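You operate a simulated robot arm through the tools that you are given. There is no shell and no other tool.

You are at the controls of a simulated robot arm. One attempt, no reset.

Task
Leak-test bay 1, then bay 6; leave only the sound one on air.
Fine: white desk; each bay alone on air by its lever D or W, one press of TEST each; leave the other levers.

It is judged by the outcome, as a careful person would: the job done as asked, and still so three seconds after it is handed in. It fails if anything else is knocked over, pushed out of place, dropped, spilled or broken.

Robot
A 7-joint arm with a three-finger gripper, fixed in place. Base frame: the origin is on the floor under the middle of its stand, x ahead of it, y to its left, z up; the work surface is at about z = 0.905. Readings come in m, rad, newtons and seconds.
It reaches about 1.342 m from its shoulder. Its first joint turns from -2.897 to 2.897 rad. Payload 2.69 kg.
The tool frame sits at the grasp point between the pads (the TCP): z along the fingers, y along the line on which they close. The tips reach 0.03 m beyond it. The gripper opens to 0.128 m; its body begins 0.117 m behind the TCP.
Orientation is that of the tool frame in the base frame, as a unit quaternion [x, y, z, w]. With the fingers straight down and closing along the base's y, the tool's x points along the base's -x, its y along +y and its z along -z.

Tools
- The arm moves only by the tool servo_tool. Its argument "increments" is a list of rows, each an object (a shift or turn left out is 0, a gripper value left out holds the last) with "rotation": the turn, a rotation vector about the tool's x, y, z in rad, a list of three; "dp": the shift along the tool's x, y, z in m, a list of three; "hand": the finger opening in m, from 0 to 0.128. In form: [{"rotation": [wx, wy, wz], "dp": [dx, dy, dz], "hand": hand}, ...]. A call has 1 to 20 rows; each row shifts and turns the commanded pose from where the row before left it, along the tool's axes as they then stand. A row lasts 0.2 s, in which the tool goes at most 0.05 m and 0.15 rad; a call with a longer step from one row to the next is refused whole, and so is a gripper value outside its range. A pose out of reach is approached as far as the arm can. The call stops where the force on the tool passes 40 N (or 10 N more than at its start, if that is more) or the arm is blocked; 0.2 s more then pass. Each finger travels about 0.127 m/s and halts on what it meets, pressing with about 31 N; the grip force reading is that of the motor and also rises with nothing between the fingers. The clock runs only during rows and for 0.2 s after the last one: add rows that do not move to give the fingers time. The reply holds the time, the measured pose of the TCP, the force on the tool along the base axes, the opening and the grip force, in the units named above and with some noise, with the torque about the TCP (base axes, N m) and any sound that the robot's microphone picked up.
- Cameras (640 x 400 px; columns grow to the right, rows downward): "scene" is fixed at [0.3993, -0.5008, 1.7055]; the picture's right is [0.96, -0.30, 0.00], its down [-0.20, -0.64, -0.74] and it looks along [0.22, 0.71, -0.67] (base axes); focal length 333 px, centre (320, 200). "wrist" rides on the gripper at [0.058, 0.054, -0.131] in the tool frame; the picture's right is [-0.68, 0.74, 0.00], its down [-0.62, -0.57, -0.55] and it looks along [-0.40, -0.37, 0.84] (tool axes); focal length 234 px, centre (320, 200). There is no depth. A picture from a camera that has moved, and an enlarged one, comes with that camera's place and axes in the base frame and with its lens.
- snapshot(camera): a new picture of that camera. No time passes.
- raise_lower(by): moves the trunk up (or, below 0, down) by that many m; the arm rides with it, the base frame stays. It gives what a move gives, with no picture.
- close_up(camera, box): a new picture of the part [left, top, right, bottom] of that camera's present view, enlarged. No time passes.
- job_done(): hands the job in; it is judged then, once.

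Nothing tells you positions but the pictures and the camera data. Unless the task says otherwise, let go and move clear before handing in.

The tools are called after "Request:" as a command line: name --argument value ..., lists and objects as JSON in quotes. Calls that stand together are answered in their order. servo_tool: Moves the arm, as the interface text tells. Its arguments: {"type":"object","properties":{"increments":{"type":"array"}},"required":["increments"]} The other tools are called the same way: raise_lower (by) moves the trunk up or down; snapshot (camera) takes a picture; close_up (camera, box) takes an enlarged picture of a part of a camera's view; job_done () hands the job in.

At the start:

```text
time: 0.0
tcp_pos: [0.5703, 0.2816, 1.2225]
ee_rot: [0.0, 1.0, 0.0, -0.001]
ft_force: [-0.3, -0.3, 0.1]
moment: [-0.01, -0.01, -0.01]
opening: 0.128
grasp_force: 0.1
trunk travel left (down, up): [-0.15, 0.2]
```

scene: 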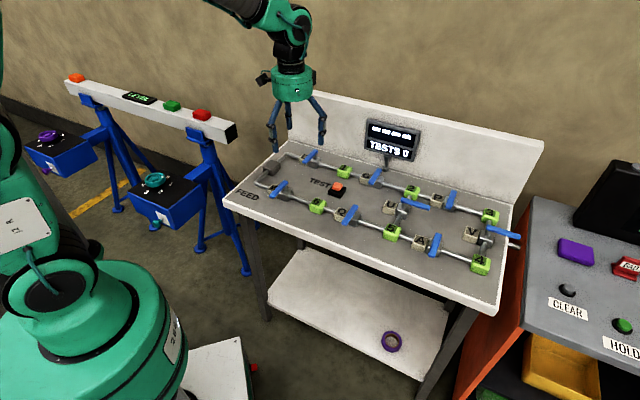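
wrist: 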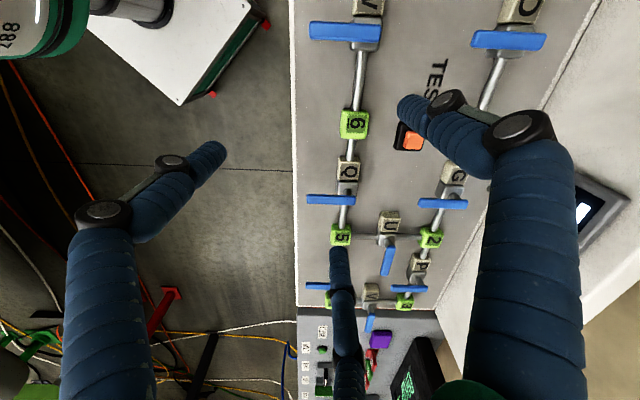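

I see a white desk with a pipe network: green numbered bays, lettered valves with blue levers, an orange TEST button, and a display reading TESTS 0. I'll look closer before moving anything.

Request:
close_up --camera "scene" --box '[230, 130, 390, 230]'

Request:
close_up --camera "scene" --box '[370, 170, 530, 280]'

Request:
close_up --camera "scene" --box '[350, 110, 430, 170]'

Request:
close_up --camera "wrist" --box '[290, 0, 610, 200]'

Request:
close_up --camera "wrist" --box '[290, 150, 490, 340]'

```text
4.00 times, centred on (310, 180) of scene
camera zoom: at [0.3993, -0.5008, 1.7055], right [0.96, -0.3, 0.0], down [-0.2, -0.64, -0.74], along [0.22, 0.71, -0.67], focal length 1331 px, centre (360, 280)
```

zoom: 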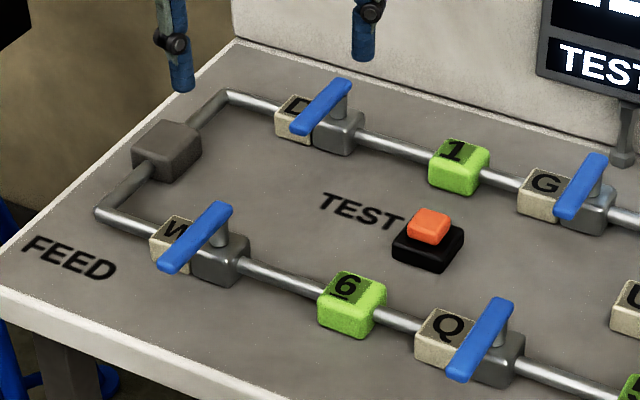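

```text
3.64 times, centred on (450, 225) of scene
camera zoom: at [0.3993, -0.5008, 1.7055], right [0.96, -0.3, 0.0], down [-0.2, -0.64, -0.74], along [0.22, 0.71, -0.67], focal length 1210 px, centre (-153, 109)
```

zoom: 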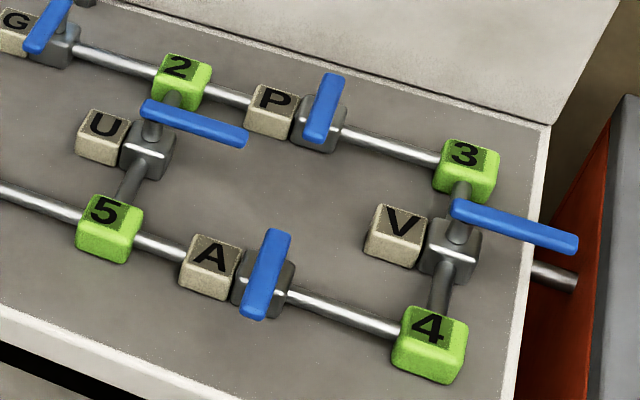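

```text
6.67 times, centred on (390, 140) of scene
camera zoom: at [0.3993, -0.5008, 1.7055], right [0.96, -0.3, 0.0], down [-0.2, -0.64, -0.74], along [0.22, 0.71, -0.67], focal length 2219 px, centre (-147, 600)
```

zoom: 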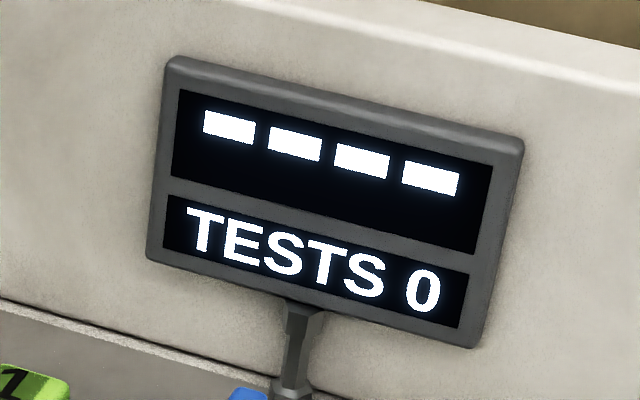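

```text
2.00 times, centred on (450, 100) of wrist
camera zoom: at [0.5126, 0.3354, 1.3529], right [0.68, 0.74, 0.0], down [0.62, -0.57, 0.55], along [0.4, -0.37, -0.84], focal length 468 px, centre (60, 400)
```

zoom: 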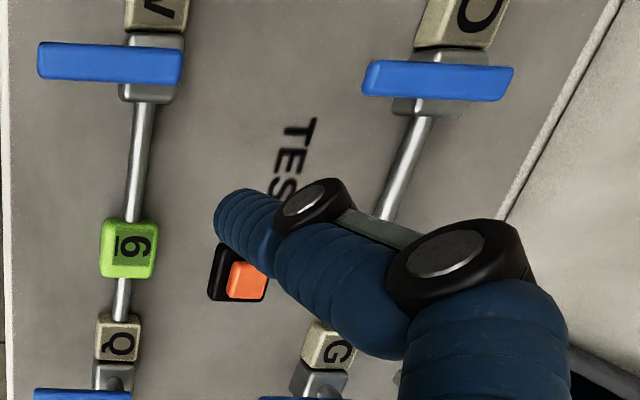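

```text
2.11 times, centred on (390, 245) of wrist
camera zoom: at [0.5126, 0.3354, 1.3529], right [0.68, 0.74, 0.0], down [0.62, -0.57, 0.55], along [0.4, -0.37, -0.84], focal length 493 px, centre (173, 105)
```

zoom: 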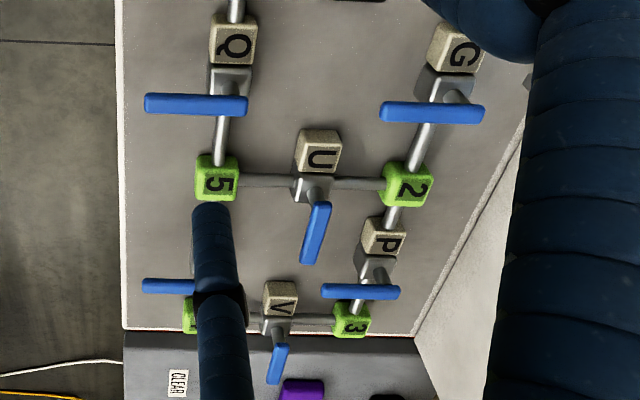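

The desk is turned about 45° from the base axes. Every lever stands crosswise to its pipe, which should mean closed, and the counter shows 0. I'll close the fingers in free air and look again to get better positions.

Request:
servo_tool --increments '[{"hand": 0.0}, {"hand": 0.0}, {"hand": 0.0}, {"hand": 0.0}, {"hand": 0.0}]'

Request:
snapshot --camera "wrist"

Request:
snapshot --camera "scene"

```text
time: 1.2
tcp_pos: [0.5701, 0.2813, 1.2224]
ee_rot: [0.0, 1.0, 0.0, 0.0]
ft_force: [-0.6, -0.2, 0.3]
moment: [0.02, -0.01, 0.0]
opening: 0.0021
grasp_force: 31.1
trunk travel left (down, up): [-0.15, 0.2]
```

```text
taken
camera wrist: at [0.5126, 0.3354, 1.3528], right [0.68, 0.74, 0.0], down [0.62, -0.57, 0.55], along [0.4, -0.37, -0.84], focal length 234 px, centre (320, 200)
```

wrist: 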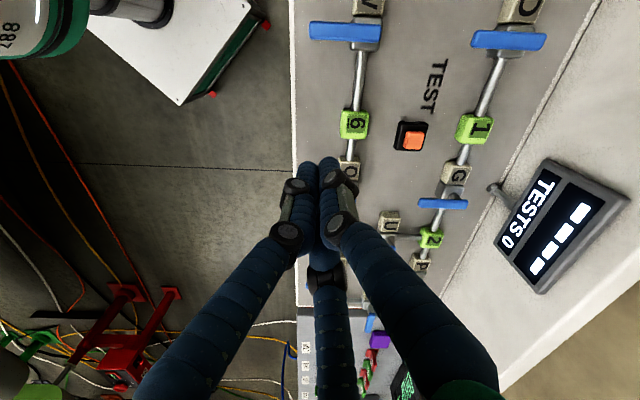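

```text
taken
```

scene: 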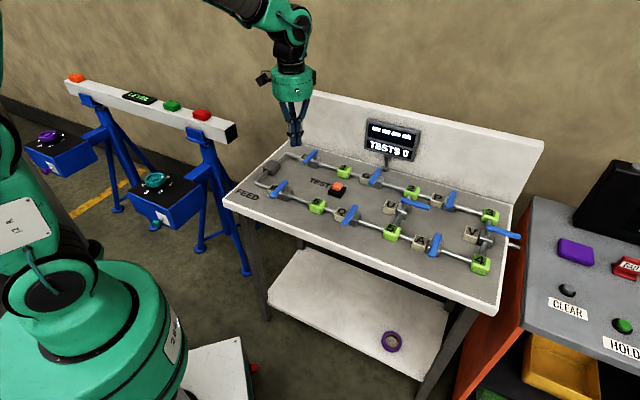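

Closing the fingers cleared the wrist view of levers W and D, the TEST button and bays 6 and 1. I'll zoom in with both cameras to triangulate them.

Request:
close_up --camera "wrist" --box '[290, 0, 450, 100]'

Request:
close_up --camera "wrist" --box '[430, 0, 590, 100]'

Request:
close_up --camera "wrist" --box '[330, 80, 510, 190]'

Request:
close_up --camera "scene" --box '[240, 140, 320, 210]'

Request:
close_up --camera "scene" --box '[300, 160, 360, 220]'

```text
4.00 times, centred on (370, 50) of wrist
camera zoom: at [0.5126, 0.3354, 1.3528], right [0.68, 0.74, 0.0], down [0.62, -0.57, 0.55], along [0.4, -0.37, -0.84], focal length 937 px, centre (120, 800)
```

zoom: 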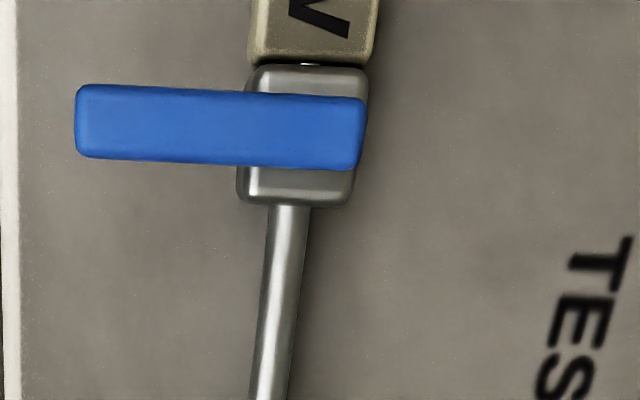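

```text
4.00 times, centred on (510, 50) of wrist
camera zoom: at [0.5126, 0.3354, 1.3528], right [0.68, 0.74, 0.0], down [0.62, -0.57, 0.55], along [0.4, -0.37, -0.84], focal length 937 px, centre (-440, 800)
```

zoom: 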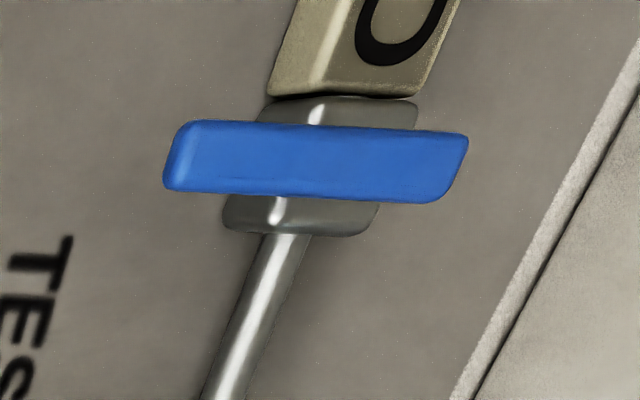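

```text
3.56 times, centred on (420, 135) of wrist
camera zoom: at [0.5126, 0.3354, 1.3528], right [0.68, 0.74, 0.0], down [0.62, -0.57, 0.55], along [0.4, -0.37, -0.84], focal length 833 px, centre (-36, 431)
```

zoom: 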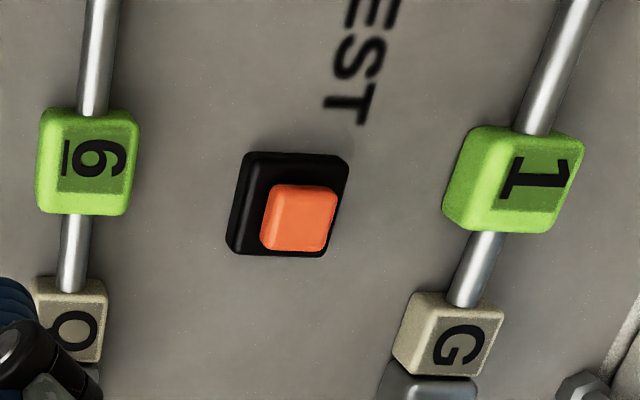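

```text
5.71 times, centred on (280, 175) of scene
camera zoom: at [0.3993, -0.5008, 1.7055], right [0.96, -0.3, 0.0], down [-0.2, -0.64, -0.74], along [0.22, 0.71, -0.67], focal length 1902 px, centre (549, 343)
```

zoom: 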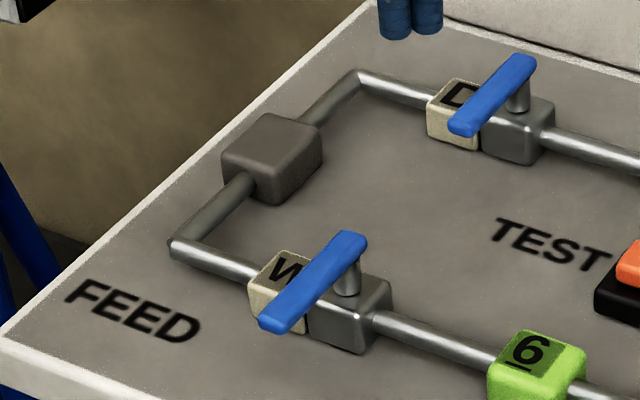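

```text
6.67 times, centred on (330, 190) of scene
camera zoom: at [0.3993, -0.5008, 1.7055], right [0.96, -0.3, 0.0], down [-0.2, -0.64, -0.74], along [0.22, 0.71, -0.67], focal length 2219 px, centre (253, 267)
```

zoom: 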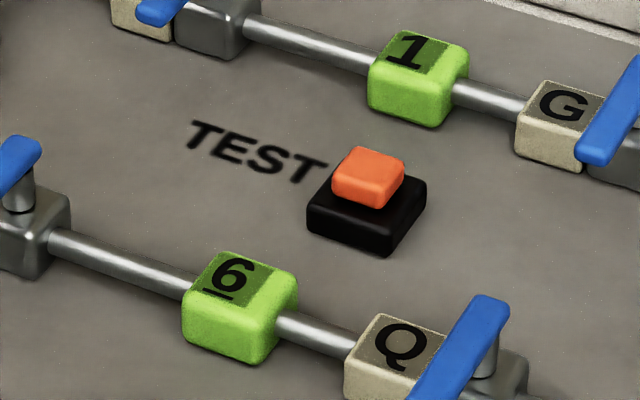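

Lever D pivots near (0.699, 0.546) with its handle pointing at the front edge. W pivots near (0.543, 0.390). TEST is near (0.733, 0.3655), with its top at about z 0.945. I'll move above the feed side of D's handle and check the fingertip geometry before going down.

Request:
servo_tool --increments '[{"dp": [-0.0097, 0.043, 0.0167], "hand": 0.0}, {"dp": [-0.0097, 0.043, 0.0167]}, {"dp": [-0.0097, 0.043, 0.0167]}, {"dp": [-0.0097, 0.043, 0.0167]}, {"dp": [-0.0097, 0.043, 0.0167]}, {"dp": [-0.0097, 0.043, 0.0167]}, {"dp": [0, 0, 0]}, {"dp": [0, 0, 0]}]'

Request:
snapshot --camera "wrist"

Request:
close_up --camera "scene" --box '[230, 90, 390, 210]'

```text
time: 3.0
tcp_pos: [0.6282, 0.5382, 1.1216]
ee_rot: [-0.001, 1.0, 0.0, 0.0]
ft_force: [-0.1, 0.2, -0.1]
moment: [-0.01, -0.01, 0.01]
opening: 0.0022
grasp_force: 30.6
trunk travel left (down, up): [-0.15, 0.2]
```

```text
taken
camera wrist: at [0.5705, 0.5912, 1.2532], right [0.68, 0.74, 0.0], down [0.62, -0.57, 0.55], along [0.4, -0.37, -0.84], focal length 234 px, centre (320, 200)
```

wrist: 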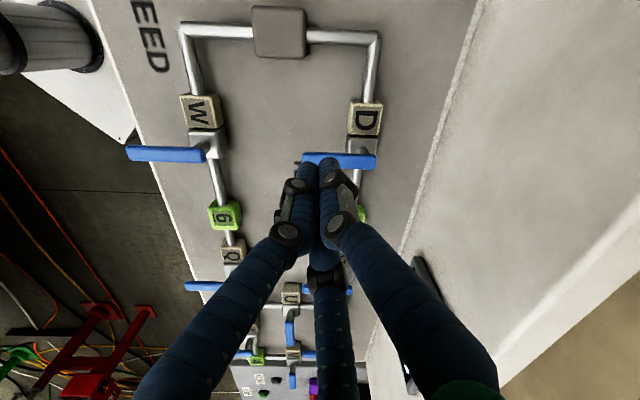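

```text
3.33 times, centred on (310, 150) of scene
camera zoom: at [0.3993, -0.5008, 1.7055], right [0.96, -0.3, 0.0], down [-0.2, -0.64, -0.74], along [0.22, 0.71, -0.67], focal length 1109 px, centre (353, 367)
```

zoom: 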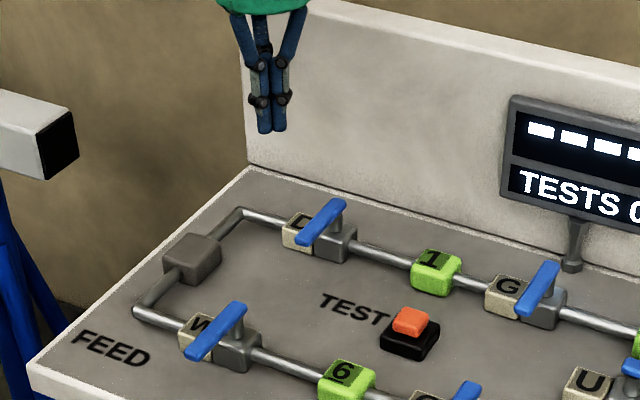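

Request:
close_up --camera "wrist" --box '[260, 90, 420, 230]'

Request:
close_up --camera "wrist" --box '[110, 70, 270, 200]'

```text
2.86 times, centred on (340, 160) of wrist
camera zoom: at [0.5705, 0.5912, 1.2532], right [0.68, 0.74, 0.0], down [0.62, -0.57, 0.55], along [0.4, -0.37, -0.84], focal length 669 px, centre (263, 314)
```

zoom: 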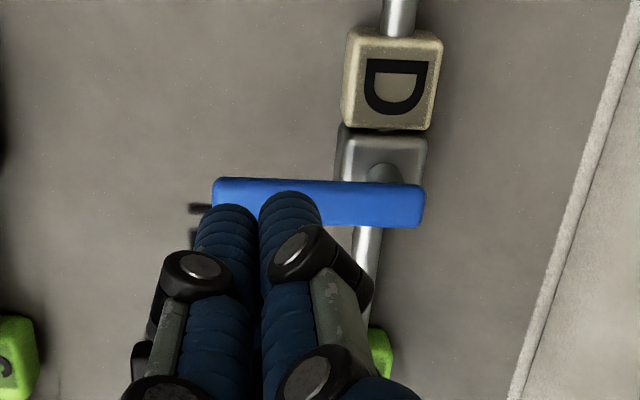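

```text
3.08 times, centred on (190, 135) of wrist
camera zoom: at [0.5705, 0.5912, 1.2532], right [0.68, 0.74, 0.0], down [0.62, -0.57, 0.55], along [0.4, -0.37, -0.84], focal length 720 px, centre (720, 400)
```

zoom: 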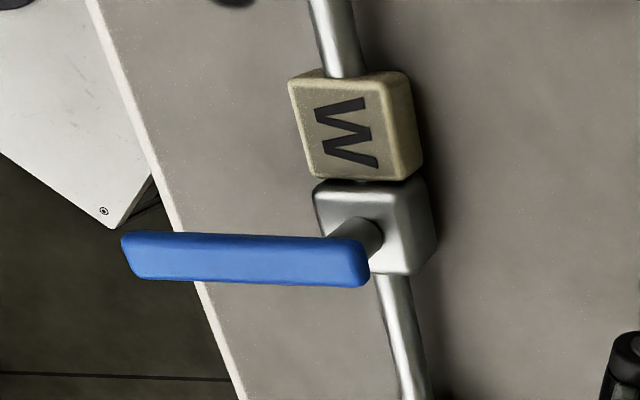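

The fingertips form a cluster about 18 mm in radius. Its downward line lands about 45 mm to the feed side of D's handle, clear of the label block. I'll lower until the tips are at handle height and check.

Request:
servo_tool --increments '[{"dp": [0, 0, 0.036]}, {"dp": [0, 0, 0.036]}, {"dp": [0, 0, 0.036]}, {"dp": [0, 0, 0.0355]}, {"dp": [0, 0, 0]}]'

Request:
close_up --camera "wrist" --box '[240, 80, 480, 240]'

Request:
close_up --camera "scene" --box '[250, 110, 350, 190]'

```text
time: 4.2
tcp_pos: [0.6284, 0.5388, 0.9774]
ee_rot: [0.0, 1.0, 0.0, 0.0]
ft_force: [-0.5, -0.6, -0.8]
moment: [-0.04, 0.02, -0.03]
opening: 0.0022
grasp_force: 30.9
trunk travel left (down, up): [-0.15, 0.2]
```

```text
2.50 times, centred on (360, 160) of wrist
camera zoom: at [0.5716, 0.5922, 1.109], right [0.68, 0.74, 0.0], down [0.62, -0.57, 0.55], along [0.4, -0.37, -0.84], focal length 585 px, centre (220, 300)
```

zoom: 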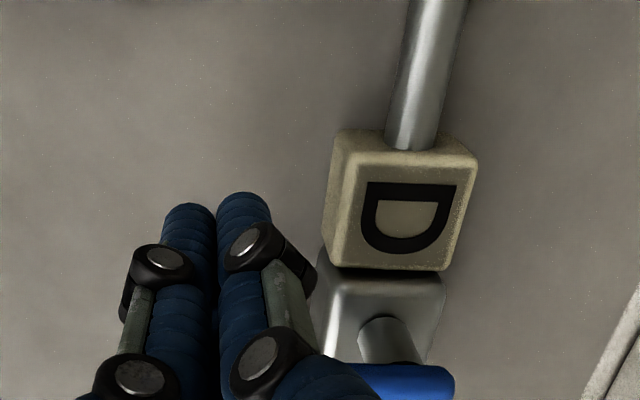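

```text
5.00 times, centred on (300, 150) of scene
camera zoom: at [0.3993, -0.5008, 1.7055], right [0.96, -0.3, 0.0], down [-0.2, -0.64, -0.74], along [0.22, 0.71, -0.67], focal length 1664 px, centre (420, 450)
```

zoom: 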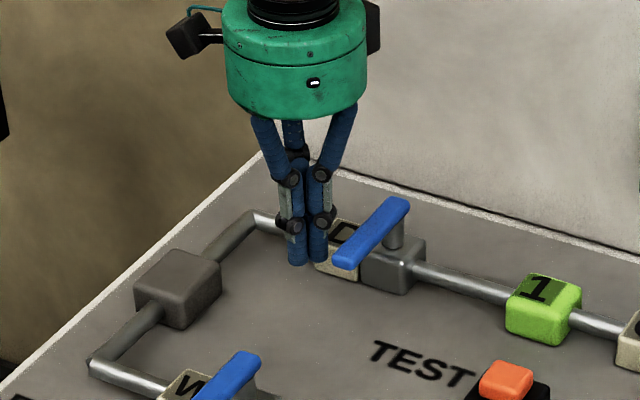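

The fingertips stand beside D's handle with clearance and no contact force. I'll push gently toward the downstream side to see which way it turns.

Request:
servo_tool --increments '[{"dp": [-0.0046, -0.0063, 0]}, {"dp": [-0.0046, -0.0063, 0]}, {"dp": [-0.0046, -0.0063, 0]}, {"dp": [-0.0046, -0.0063, 0]}]'

Request:
close_up --camera "scene" --box '[250, 110, 350, 190]'

```text
time: 5.2
tcp_pos: [0.6472, 0.5134, 0.976]
ee_rot: [0.0, 1.0, -0.001, 0.0]
ft_force: [-0.1, 0.2, -0.7]
moment: [0.02, 0.01, 0.0]
opening: 0.0021
grasp_force: 30.9
trunk travel left (down, up): [-0.15, 0.2]
```

```text
5.00 times, centred on (300, 150) of scene
camera zoom: at [0.3993, -0.5008, 1.7055], right [0.96, -0.3, 0.0], down [-0.2, -0.64, -0.74], along [0.22, 0.71, -0.67], focal length 1664 px, centre (420, 450)
```

zoom: 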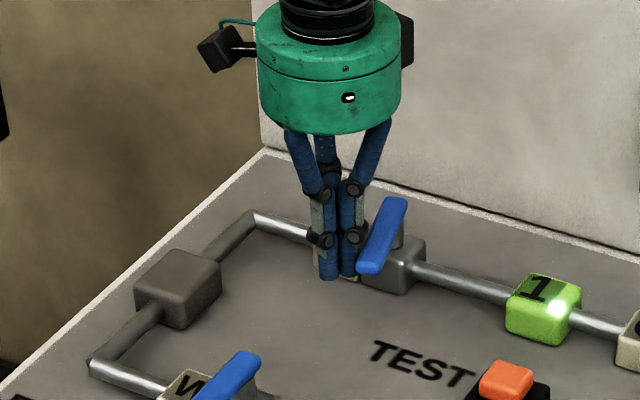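

The handle yielded easily and is turning downstream. A bright spot also appeared on bay 1, so I'll look closely before going on.

Request:
close_up --camera "scene" --box '[300, 140, 400, 220]'

Request:
snapshot --camera "scene"

Request:
snapshot --camera "wrist"

```text
5.00 times, centred on (350, 180) of scene
camera zoom: at [0.3993, -0.5008, 1.7055], right [0.96, -0.3, 0.0], down [-0.2, -0.64, -0.74], along [0.22, 0.71, -0.67], focal length 1664 px, centre (170, 300)
```

zoom: 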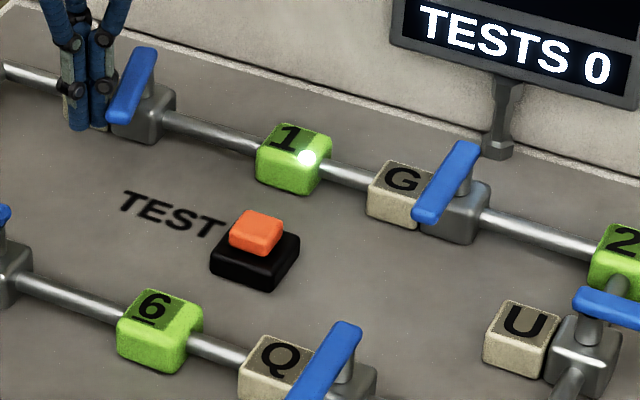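

```text
taken
```

scene: 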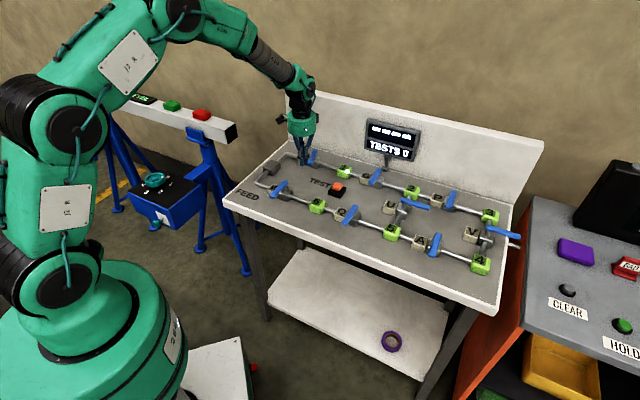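

```text
taken
camera wrist: at [0.5897, 0.5678, 1.1079], right [0.68, 0.74, 0.0], down [0.62, -0.57, 0.55], along [0.4, -0.37, -0.84], focal length 234 px, centre (320, 200)
```

wrist: 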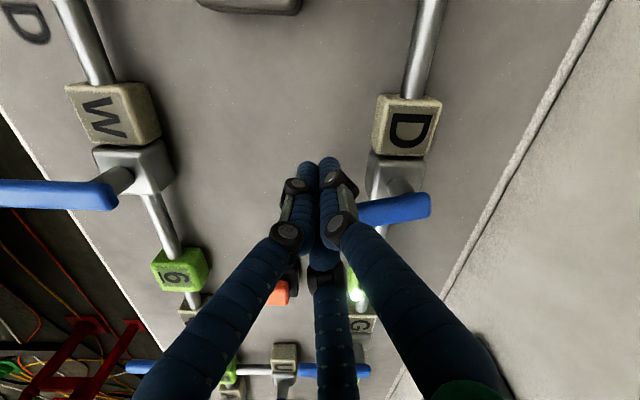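

The bay 1 lamp lit once D was partly open and the counter is still 0, so this is the right direction. I'll swing the handle on around its pivot until it lies along the pipe.

Request:
servo_tool --increments '[{"dp": [-0.0051, -0.006, -0.001]}, {"dp": [-0.0051, -0.006, -0.001]}, {"dp": [-0.0066, -0.00455, 0]}, {"dp": [-0.0066, -0.00455, 0]}, {"dp": [-0.0076, -0.00265, 0]}, {"dp": [-0.0076, -0.00265, 0]}, {"dp": [-0.008, -0.00065, 0]}, {"dp": [-0.008, -0.00065, 0]}]'

Request:
close_up --camera "scene" --box '[260, 110, 360, 190]'

Request:
snapshot --camera "wrist"

```text
time: 7.0
tcp_pos: [0.7006, 0.4855, 0.9782]
ee_rot: [0.0, 1.0, 0.0, 0.0]
ft_force: [-0.2, -0.3, -0.2]
moment: [-0.03, -0.02, 0.03]
opening: 0.002
grasp_force: 31.2
trunk travel left (down, up): [-0.15, 0.2]
```

```text
5.00 times, centred on (310, 150) of scene
camera zoom: at [0.3993, -0.5008, 1.7055], right [0.96, -0.3, 0.0], down [-0.2, -0.64, -0.74], along [0.22, 0.71, -0.67], focal length 1664 px, centre (370, 450)
```

zoom: 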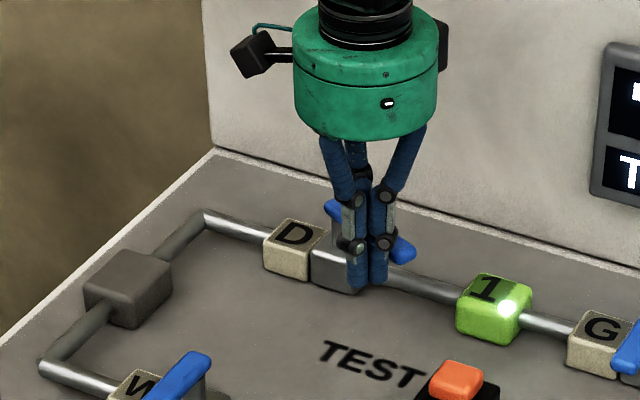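

```text
taken
camera wrist: at [0.6438, 0.5397, 1.1097], right [0.68, 0.74, 0.0], down [0.62, -0.57, 0.55], along [0.4, -0.37, -0.84], focal length 234 px, centre (320, 200)
```

wrist: 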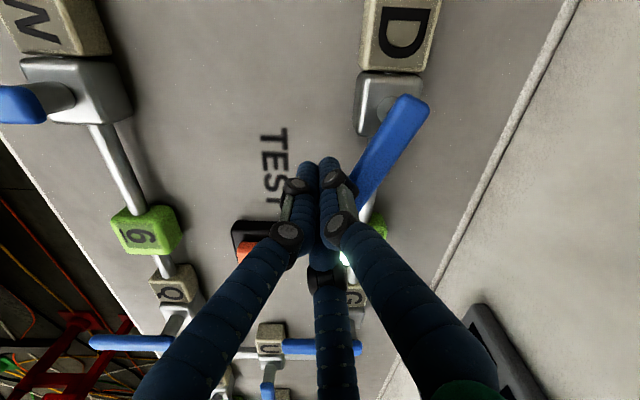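

D is about 60–65° round with almost no resistance. I'll finish the arc in small steps, watching for the stop.

Request:
servo_tool --increments '[{"dp": [-0.0052, 0.0008, 0]}, {"dp": [-0.0052, 0.0013, 0]}, {"dp": [-0.0052, 0.0018, 0]}, {"dp": [-0.005, 0.003, 0]}]'

Request:
snapshot --camera "wrist"

Request:
close_up --camera "scene" --box '[260, 110, 360, 190]'

```text
time: 8.0
tcp_pos: [0.722, 0.4923, 0.9804]
ee_rot: [0.0, 1.0, -0.001, 0.0]
ft_force: [-0.3, -0.2, 0.3]
moment: [0.0, -0.02, 0.02]
opening: 0.0021
grasp_force: 31.2
trunk travel left (down, up): [-0.15, 0.2]
```

```text
taken
camera wrist: at [0.6644, 0.547, 1.1113], right [0.68, 0.74, 0.0], down [0.62, -0.57, 0.55], along [0.4, -0.37, -0.84], focal length 234 px, centre (320, 200)
```

wrist: 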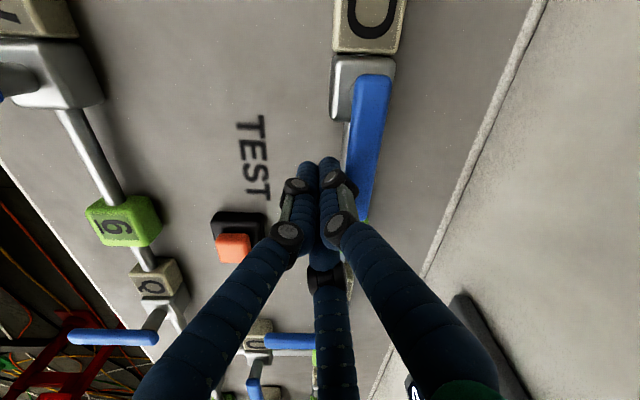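

```text
5.00 times, centred on (310, 150) of scene
camera zoom: at [0.3993, -0.5008, 1.7055], right [0.96, -0.3, 0.0], down [-0.2, -0.64, -0.74], along [0.22, 0.71, -0.67], focal length 1664 px, centre (370, 450)
```

zoom: 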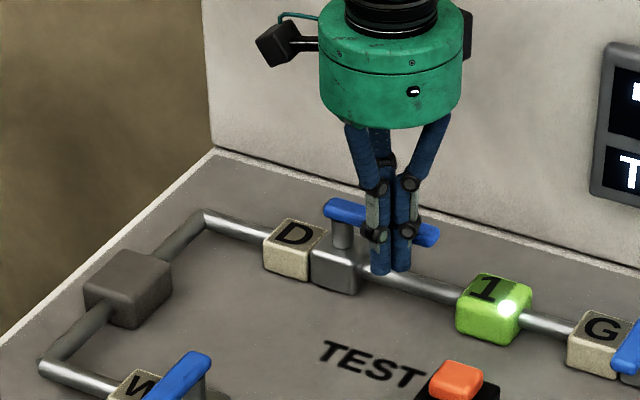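

D now lies nearly along the pipe. I'll back the fingers off, rise, and check its alignment with a clear view.

Request:
servo_tool --increments '[{"dp": [0.0106, -0.0106, 0]}, {"dp": [0.0106, -0.0106, 0]}, {"dp": [0, 0, -0.04]}, {"dp": [0, 0, -0.04]}, {"dp": [0, 0, 0]}]'

Request:
snapshot --camera "wrist"

Request:
close_up --camera "scene" --box '[260, 110, 360, 190]'

```text
time: 9.2
tcp_pos: [0.7014, 0.4701, 1.0606]
ee_rot: [0.0, 1.0, 0.0, 0.0]
ft_force: [0.5, -0.4, -0.1]
moment: [0.05, -0.08, -0.01]
opening: 0.002
grasp_force: 30.8
trunk travel left (down, up): [-0.15, 0.2]
```

```text
taken
camera wrist: at [0.6448, 0.525, 1.1911], right [0.68, 0.74, 0.0], down [0.62, -0.57, 0.55], along [0.4, -0.37, -0.84], focal length 234 px, centre (320, 200)
```

wrist: 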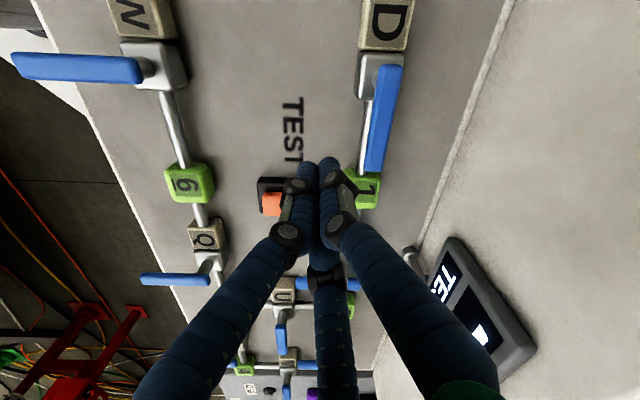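

```text
5.00 times, centred on (310, 150) of scene
camera zoom: at [0.3993, -0.5008, 1.7055], right [0.96, -0.3, 0.0], down [-0.2, -0.64, -0.74], along [0.22, 0.71, -0.67], focal length 1664 px, centre (370, 450)
```

zoom: 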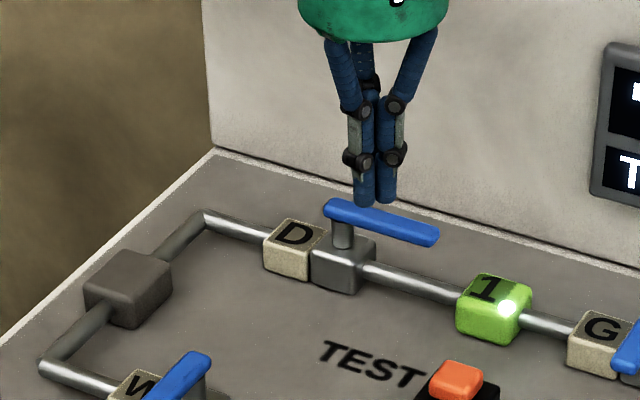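

D lies within a couple of degrees of the pipe, and the bay 1 lamp alone is lit. Next is TEST. I'll zoom in to refine the button centre.

Request:
close_up --camera "wrist" --box '[230, 150, 330, 240]'

Request:
servo_tool --increments '[{"dp": [0.009, -0.02, 0]}, {"dp": [0.009, -0.02, 0]}, {"dp": [0, 0, 0]}]'

Request:
close_up --camera "wrist" --box '[230, 90, 410, 230]'

Request:
close_up --camera "scene" --box '[290, 130, 370, 210]'

```text
4.44 times, centred on (280, 195) of wrist
camera zoom: at [0.6448, 0.525, 1.1911], right [0.68, 0.74, 0.0], down [0.62, -0.57, 0.55], along [0.4, -0.37, -0.84], focal length 1041 px, centre (498, 222)
```

zoom: 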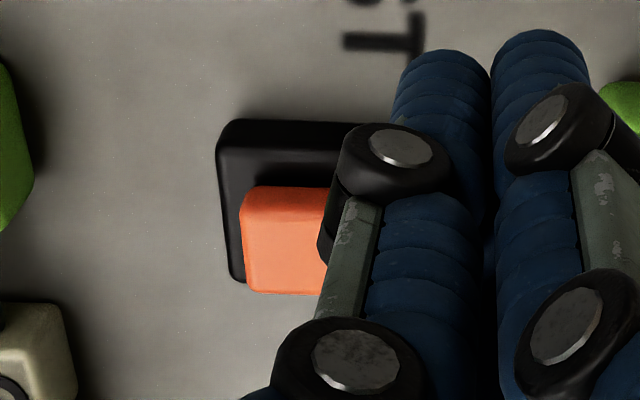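

```text
time: 10.0
tcp_pos: [0.6855, 0.4328, 1.0591]
ee_rot: [0.0, 1.0, 0.0, 0.0]
ft_force: [0.4, 0.0, -0.4]
moment: [0.07, 0.01, -0.03]
opening: 0.0022
grasp_force: 30.7
trunk travel left (down, up): [-0.15, 0.2]
```

```text
2.86 times, centred on (320, 160) of wrist
camera zoom: at [0.6274, 0.4853, 1.1904], right [0.68, 0.74, 0.0], down [0.62, -0.57, 0.55], along [0.4, -0.37, -0.84], focal length 669 px, centre (320, 314)
```

zoom: 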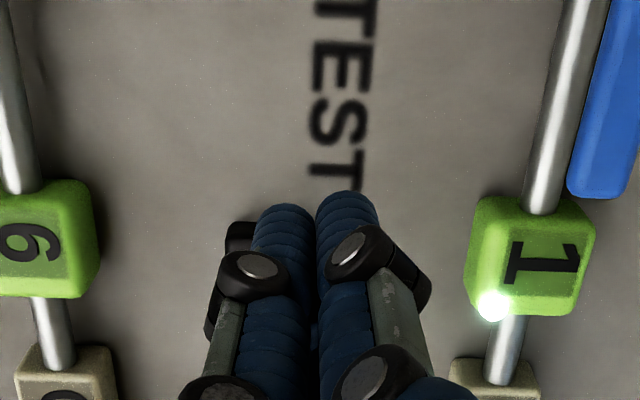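

```text
5.00 times, centred on (330, 170) of scene
camera zoom: at [0.3993, -0.5008, 1.7055], right [0.96, -0.3, 0.0], down [-0.2, -0.64, -0.74], along [0.22, 0.71, -0.67], focal length 1664 px, centre (270, 350)
```

zoom: 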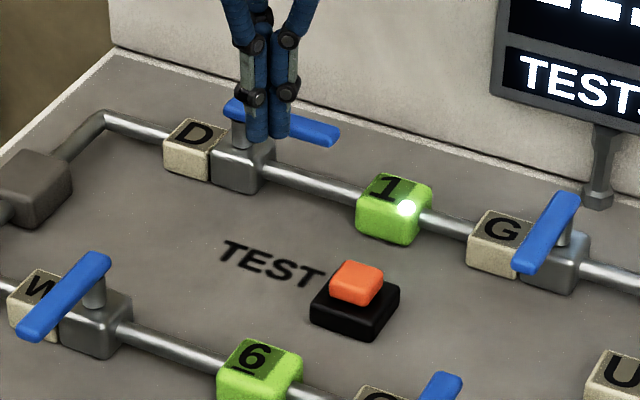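

The button centre is near (0.733, 0.368). I'll move above it at a safe height and check alignment before pressing.

Request:
servo_tool --increments '[{"dp": [-0.0238, -0.0324, 0]}, {"dp": [-0.0238, -0.0324, 0]}, {"dp": [0, 0, 0.0275]}, {"dp": [0, 0, 0.0275]}, {"dp": [0, 0, 0]}]'

Request:
close_up --camera "wrist" --box '[230, 90, 410, 230]'

Request:
close_up --camera "scene" --box '[300, 140, 380, 220]'

```text
time: 11.2
tcp_pos: [0.7294, 0.368, 1.0065]
ee_rot: [0.0, 1.0, 0.0, 0.0]
ft_force: [0.4, 0.4, 0.0]
moment: [-0.04, 0.02, -0.01]
opening: 0.0022
grasp_force: 30.6
trunk travel left (down, up): [-0.15, 0.2]
```

```text
2.86 times, centred on (320, 160) of wrist
camera zoom: at [0.6725, 0.4213, 1.1378], right [0.68, 0.74, 0.0], down [0.62, -0.57, 0.55], along [0.4, -0.37, -0.84], focal length 669 px, centre (320, 314)
```

zoom: 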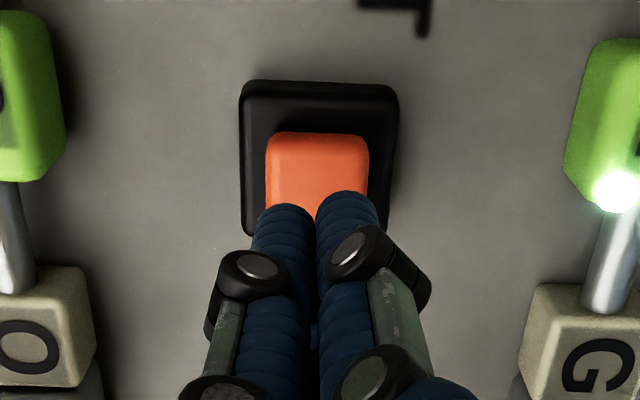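

```text
5.00 times, centred on (340, 180) of scene
camera zoom: at [0.3993, -0.5008, 1.7055], right [0.96, -0.3, 0.0], down [-0.2, -0.64, -0.74], along [0.22, 0.71, -0.67], focal length 1664 px, centre (220, 300)
```

zoom: 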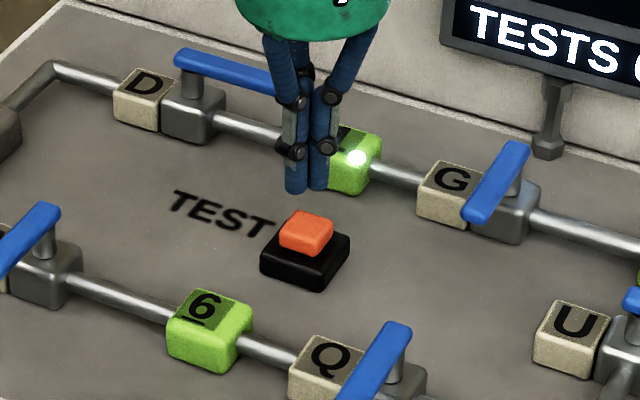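

The fingers line up with the button to within about 2 mm. I'll lower toward it in small steps, watching force and the counter.

Request:
servo_tool --increments '[{"dp": [0, 0, 0.012]}, {"dp": [0, 0, 0.01]}, {"dp": [0, 0, 0.003]}, {"dp": [0, 0, 0.003]}, {"dp": [0, 0, 0]}]'

Request:
close_up --camera "scene" --box '[300, 110, 430, 220]'

```text
time: 12.4
tcp_pos: [0.73, 0.367, 0.9772]
ee_rot: [0.0, 1.0, 0.0, 0.001]
ft_force: [1.0, -0.6, 0.1]
moment: [0.01, -0.01, 0.0]
opening: 0.002
grasp_force: 30.8
trunk travel left (down, up): [-0.15, 0.2]
```

```text
3.64 times, centred on (365, 165) of scene
camera zoom: at [0.3993, -0.5008, 1.7055], right [0.96, -0.3, 0.0], down [-0.2, -0.64, -0.74], along [0.22, 0.71, -0.67], focal length 1210 px, centre (156, 327)
```

zoom: 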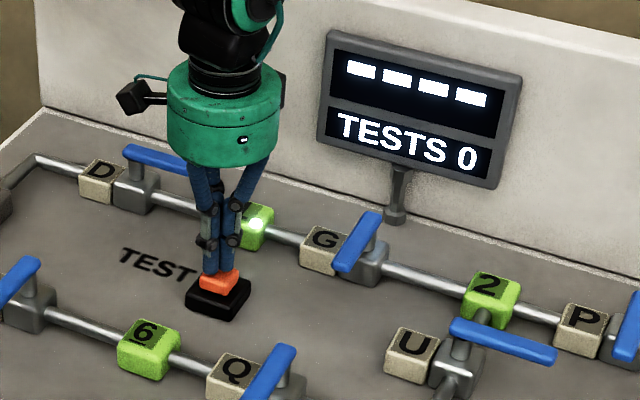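

The tips are just above the button with no contact yet. I'll continue in 2 mm steps.

Request:
servo_tool --increments '[{"dp": [0, 0, 0.002]}, {"dp": [0, 0, 0.002]}, {"dp": [0, 0, 0.002]}]'

Request:
close_up --camera "scene" --box '[300, 110, 430, 220]'

```text
time: 13.2
tcp_pos: [0.7306, 0.3673, 0.9718]
ee_rot: [-0.001, 1.0, -0.001, 0.0]
ft_force: [-0.8, -0.5, 0.5]
moment: [-0.02, 0.02, -0.02]
opening: 0.0063
grasp_force: 31.7
trunk travel left (down, up): [-0.15, 0.2]
```

```text
3.64 times, centred on (365, 165) of scene
camera zoom: at [0.3993, -0.5008, 1.7055], right [0.96, -0.3, 0.0], down [-0.2, -0.64, -0.74], along [0.22, 0.71, -0.67], focal length 1210 px, centre (156, 327)
```

zoom: 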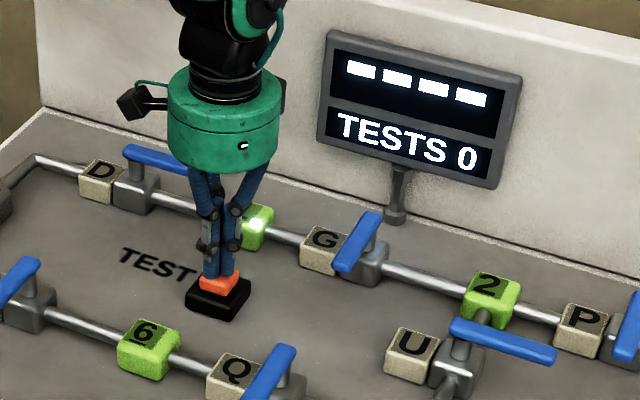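

The finger opening reads 6 mm, so the tips may have touched the cap. I'll look closer before pressing further.

Request:
close_up --camera "scene" --box '[335, 155, 385, 205]'

Request:
close_up --camera "wrist" --box '[260, 110, 380, 210]'

```text
8.00 times, centred on (360, 180) of scene
camera zoom: at [0.3993, -0.5008, 1.7055], right [0.96, -0.3, 0.0], down [-0.2, -0.64, -0.74], along [0.22, 0.71, -0.67], focal length 2663 px, centre (0, 360)
```

zoom: 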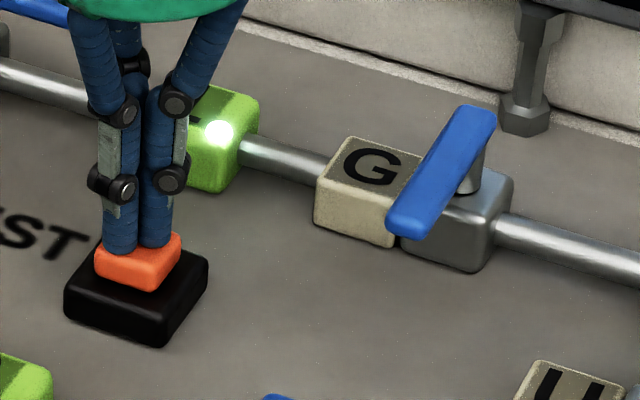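

```text
4.00 times, centred on (320, 160) of wrist
camera zoom: at [0.673, 0.421, 1.1023], right [0.68, 0.74, 0.0], down [0.62, -0.57, 0.55], along [0.4, -0.37, -0.84], focal length 937 px, centre (320, 360)
```

zoom: 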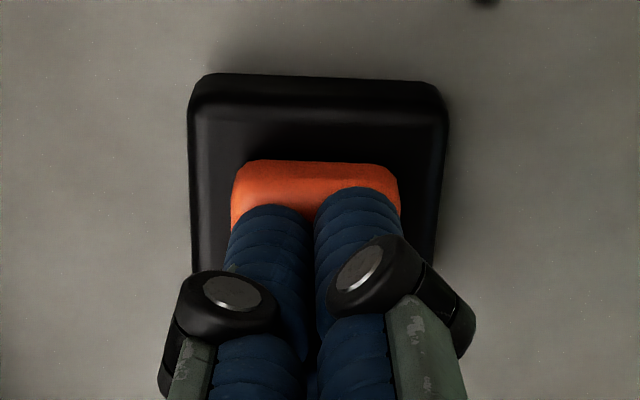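

The tips rest on the orange cap. I'll press on in small steps.

Request:
servo_tool --increments '[{"dp": [0, 0, 0.002]}, {"dp": [0, 0, 0.002]}]'

Request:
close_up --camera "scene" --box '[330, 110, 430, 210]'

```text
time: 13.8
tcp_pos: [0.73, 0.3681, 0.9677]
ee_rot: [-0.001, 1.0, 0.0, 0.0]
ft_force: [-0.1, -1.6, 2.2]
moment: [-0.01, 0.01, -0.03]
opening: 0.0061
grasp_force: 31.4
trunk travel left (down, up): [-0.15, 0.2]
heard: click
```

```text
4.00 times, centred on (380, 160) of scene
camera zoom: at [0.3993, -0.5008, 1.7055], right [0.96, -0.3, 0.0], down [-0.2, -0.64, -0.74], along [0.22, 0.71, -0.67], focal length 1331 px, centre (80, 360)
```

zoom: 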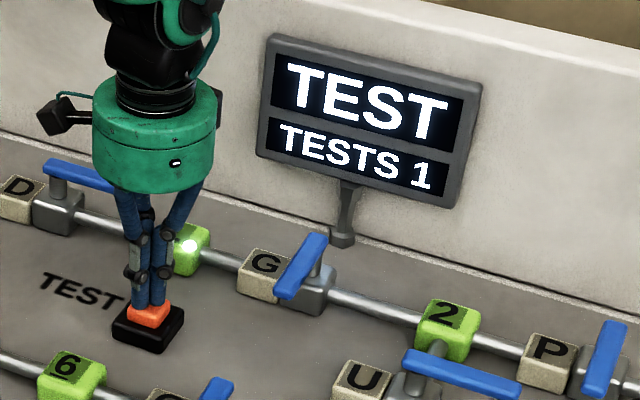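

It clicked, and the display shows TEST and TESTS 1. I'll lift straight off the button and wait for the result.

Request:
servo_tool --increments '[{"dp": [0, 0, -0.02]}, {"dp": [0, 0, -0.03]}, {"dp": [0, 0, -0.03]}, {"dp": [0, 0, 0]}, {"dp": [0, 0, 0]}]'

Request:
close_up --camera "scene" --box '[330, 110, 430, 210]'

```text
time: 15.0
tcp_pos: [0.7321, 0.3672, 1.0467]
ee_rot: [0.0, 1.0, 0.0, 0.0]
ft_force: [-0.4, -0.6, -0.3]
moment: [-0.01, 0.0, -0.02]
opening: 0.0021
grasp_force: 30.8
trunk travel left (down, up): [-0.15, 0.2]
```

```text
4.00 times, centred on (380, 160) of scene
camera zoom: at [0.3993, -0.5008, 1.7055], right [0.96, -0.3, 0.0], down [-0.2, -0.64, -0.74], along [0.22, 0.71, -0.67], focal length 1331 px, centre (80, 360)
```

zoom: 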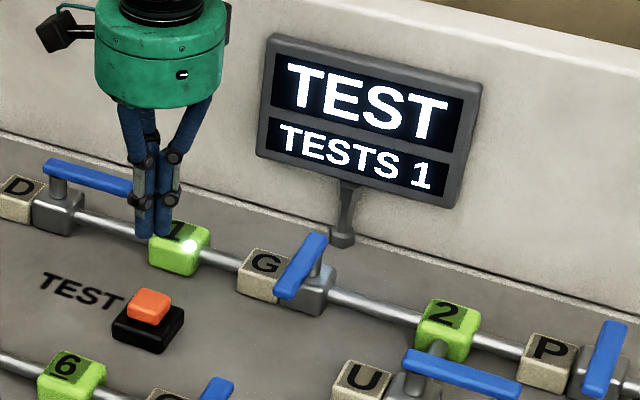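

The display still shows TEST. I'll hold still and leave the valves alone until it finishes.

Request:
servo_tool --increments '[{"dp": [0, 0, 0]}, {"dp": [0, 0, 0]}, {"dp": [0, 0, 0]}, {"dp": [0, 0, 0]}, {"dp": [0, 0, 0]}]'

Request:
close_up --camera "scene" --box '[330, 110, 430, 210]'

```text
time: 16.2
tcp_pos: [0.7329, 0.3663, 1.0471]
ee_rot: [0.001, 1.0, 0.0, -0.001]
ft_force: [0.8, 0.0, 0.0]
moment: [-0.05, 0.0, 0.02]
opening: 0.0022
grasp_force: 31.5
trunk travel left (down, up): [-0.15, 0.2]
```

```text
4.00 times, centred on (380, 160) of scene
camera zoom: at [0.3993, -0.5008, 1.7055], right [0.96, -0.3, 0.0], down [-0.2, -0.64, -0.74], along [0.22, 0.71, -0.67], focal length 1331 px, centre (80, 360)
```

zoom: 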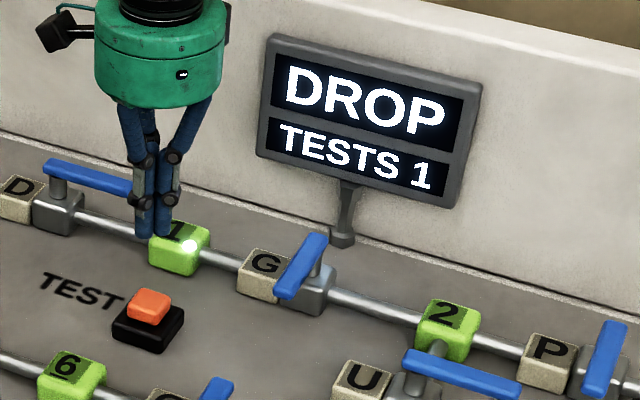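

The first result is in: bay 1 shows DROP after test 1, so bay 1 leaks. Next I'll close D by swinging its handle back toward the front edge from the wall side. I'll move above that spot first.

Request:
servo_tool --increments '[{"dp": [-0.0094, 0.043, 0]}, {"dp": [-0.0094, 0.043, 0]}, {"dp": [-0.0094, 0.043, 0]}, {"dp": [-0.0094, 0.043, 0]}, {"dp": [0, 0, 0]}]'

Request:
snapshot --camera "wrist"

Request:
close_up --camera "scene" --box '[270, 70, 430, 190]'

```text
time: 17.4
tcp_pos: [0.7653, 0.5402, 1.0431]
ee_rot: [0.0, 1.0, 0.0, 0.0]
ft_force: [0.6, 0.1, -1.1]
moment: [-0.06, 0.0, 0.01]
opening: 0.0017
grasp_force: 31.5
trunk travel left (down, up): [-0.15, 0.2]
```

```text
taken
camera wrist: at [0.7086, 0.5939, 1.1755], right [0.68, 0.74, 0.0], down [0.62, -0.57, 0.55], along [0.4, -0.37, -0.84], focal length 234 px, centre (320, 200)
```

wrist: 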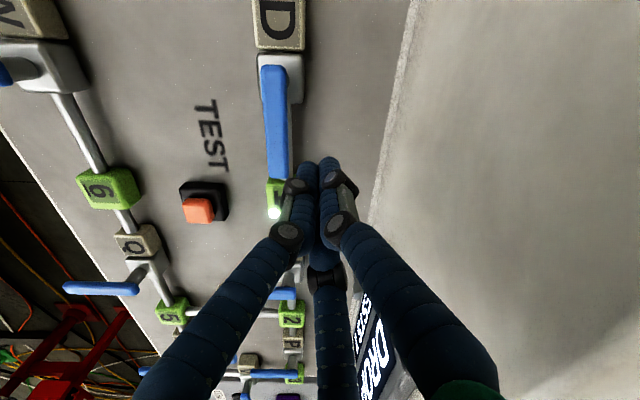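

```text
3.33 times, centred on (350, 130) of scene
camera zoom: at [0.3993, -0.5008, 1.7055], right [0.96, -0.3, 0.0], down [-0.2, -0.64, -0.74], along [0.22, 0.71, -0.67], focal length 1109 px, centre (220, 433)
```

zoom: 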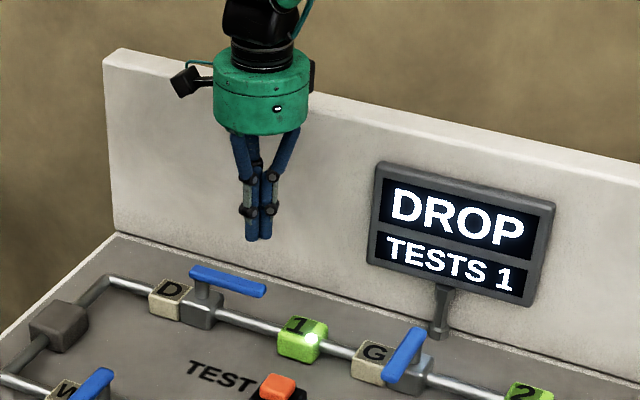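

The fingers are on the wall side of D's handle with about 9 mm to the handle and a clear gap to the wall. I'll lower to handle height.

Request:
servo_tool --increments '[{"dp": [0, 0, 0.025]}, {"dp": [0, 0, 0.025]}, {"dp": [0, 0, 0.015]}, {"dp": [0, 0, 0]}]'

Request:
snapshot --camera "wrist"

Request:
close_up --camera "scene" --box '[260, 90, 380, 190]'

```text
time: 18.4
tcp_pos: [0.7693, 0.5383, 0.9825]
ee_rot: [0.0, 1.0, 0.0, 0.0]
ft_force: [0.0, 0.1, -0.7]
moment: [-0.02, 0.04, -0.02]
opening: 0.002
grasp_force: 31.2
trunk travel left (down, up): [-0.15, 0.2]
```

```text
taken
camera wrist: at [0.7116, 0.5927, 1.1136], right [0.68, 0.74, 0.0], down [0.62, -0.57, 0.55], along [0.4, -0.37, -0.84], focal length 234 px, centre (320, 200)
```

wrist: 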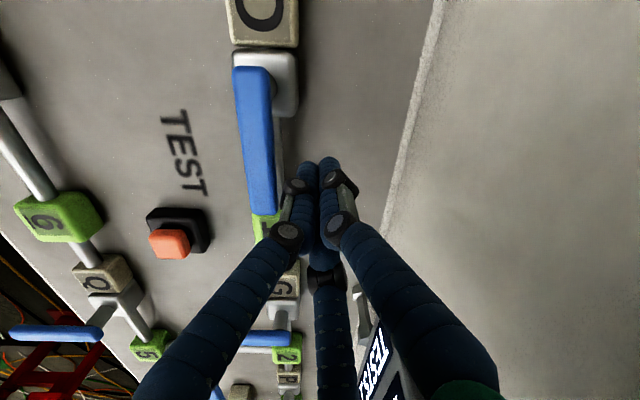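

```text
4.00 times, centred on (320, 140) of scene
camera zoom: at [0.3993, -0.5008, 1.7055], right [0.96, -0.3, 0.0], down [-0.2, -0.64, -0.74], along [0.22, 0.71, -0.67], focal length 1331 px, centre (320, 440)
```

zoom: 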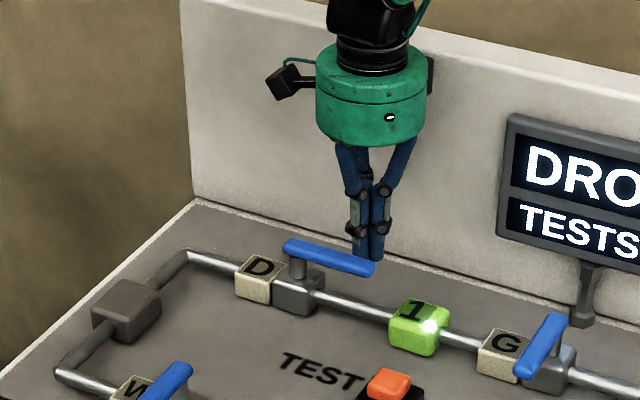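

The tips are beside the handle on the wall side. I'll sweep the handle around its pivot back toward the closed, crosswise position.

Request:
servo_tool --increments '[{"dp": [0.0082, -0.0082, 0.001]}, {"dp": [0.0036, -0.0072, 0.001]}, {"dp": [0.0036, -0.0072, 0.001]}, {"dp": [0.0053, -0.006, 0]}, {"dp": [0.0053, -0.006, 0]}, {"dp": [0.0067, -0.0045, 0]}, {"dp": [0.0067, -0.0045, 0]}, {"dp": [0.0085, -0.0023, 0]}, {"dp": [0.0085, -0.0023, 0]}]'

Request:
snapshot --camera "wrist"

Request:
close_up --camera "scene" --box '[260, 90, 380, 190]'

```text
time: 20.4
tcp_pos: [0.7129, 0.4927, 0.9796]
ee_rot: [-0.001, 1.0, 0.0, -0.001]
ft_force: [-0.1, 0.2, -0.7]
moment: [-0.02, 0.01, 0.01]
opening: 0.0019
grasp_force: 31.2
trunk travel left (down, up): [-0.15, 0.2]
```

```text
taken
camera wrist: at [0.6546, 0.5462, 1.1109], right [0.68, 0.74, 0.0], down [0.61, -0.57, 0.55], along [0.4, -0.37, -0.84], focal length 234 px, centre (320, 200)
```

wrist: 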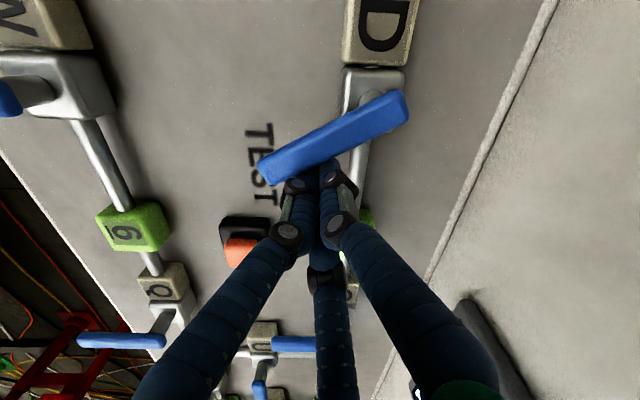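

```text
4.00 times, centred on (320, 140) of scene
camera zoom: at [0.3993, -0.5008, 1.7055], right [0.96, -0.3, 0.0], down [-0.2, -0.64, -0.74], along [0.22, 0.71, -0.67], focal length 1331 px, centre (320, 440)
```

zoom: 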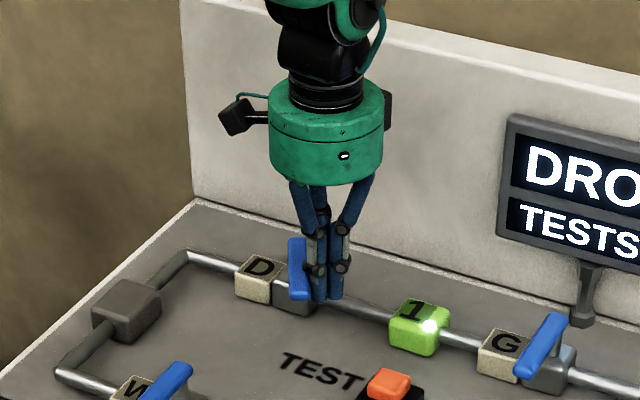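

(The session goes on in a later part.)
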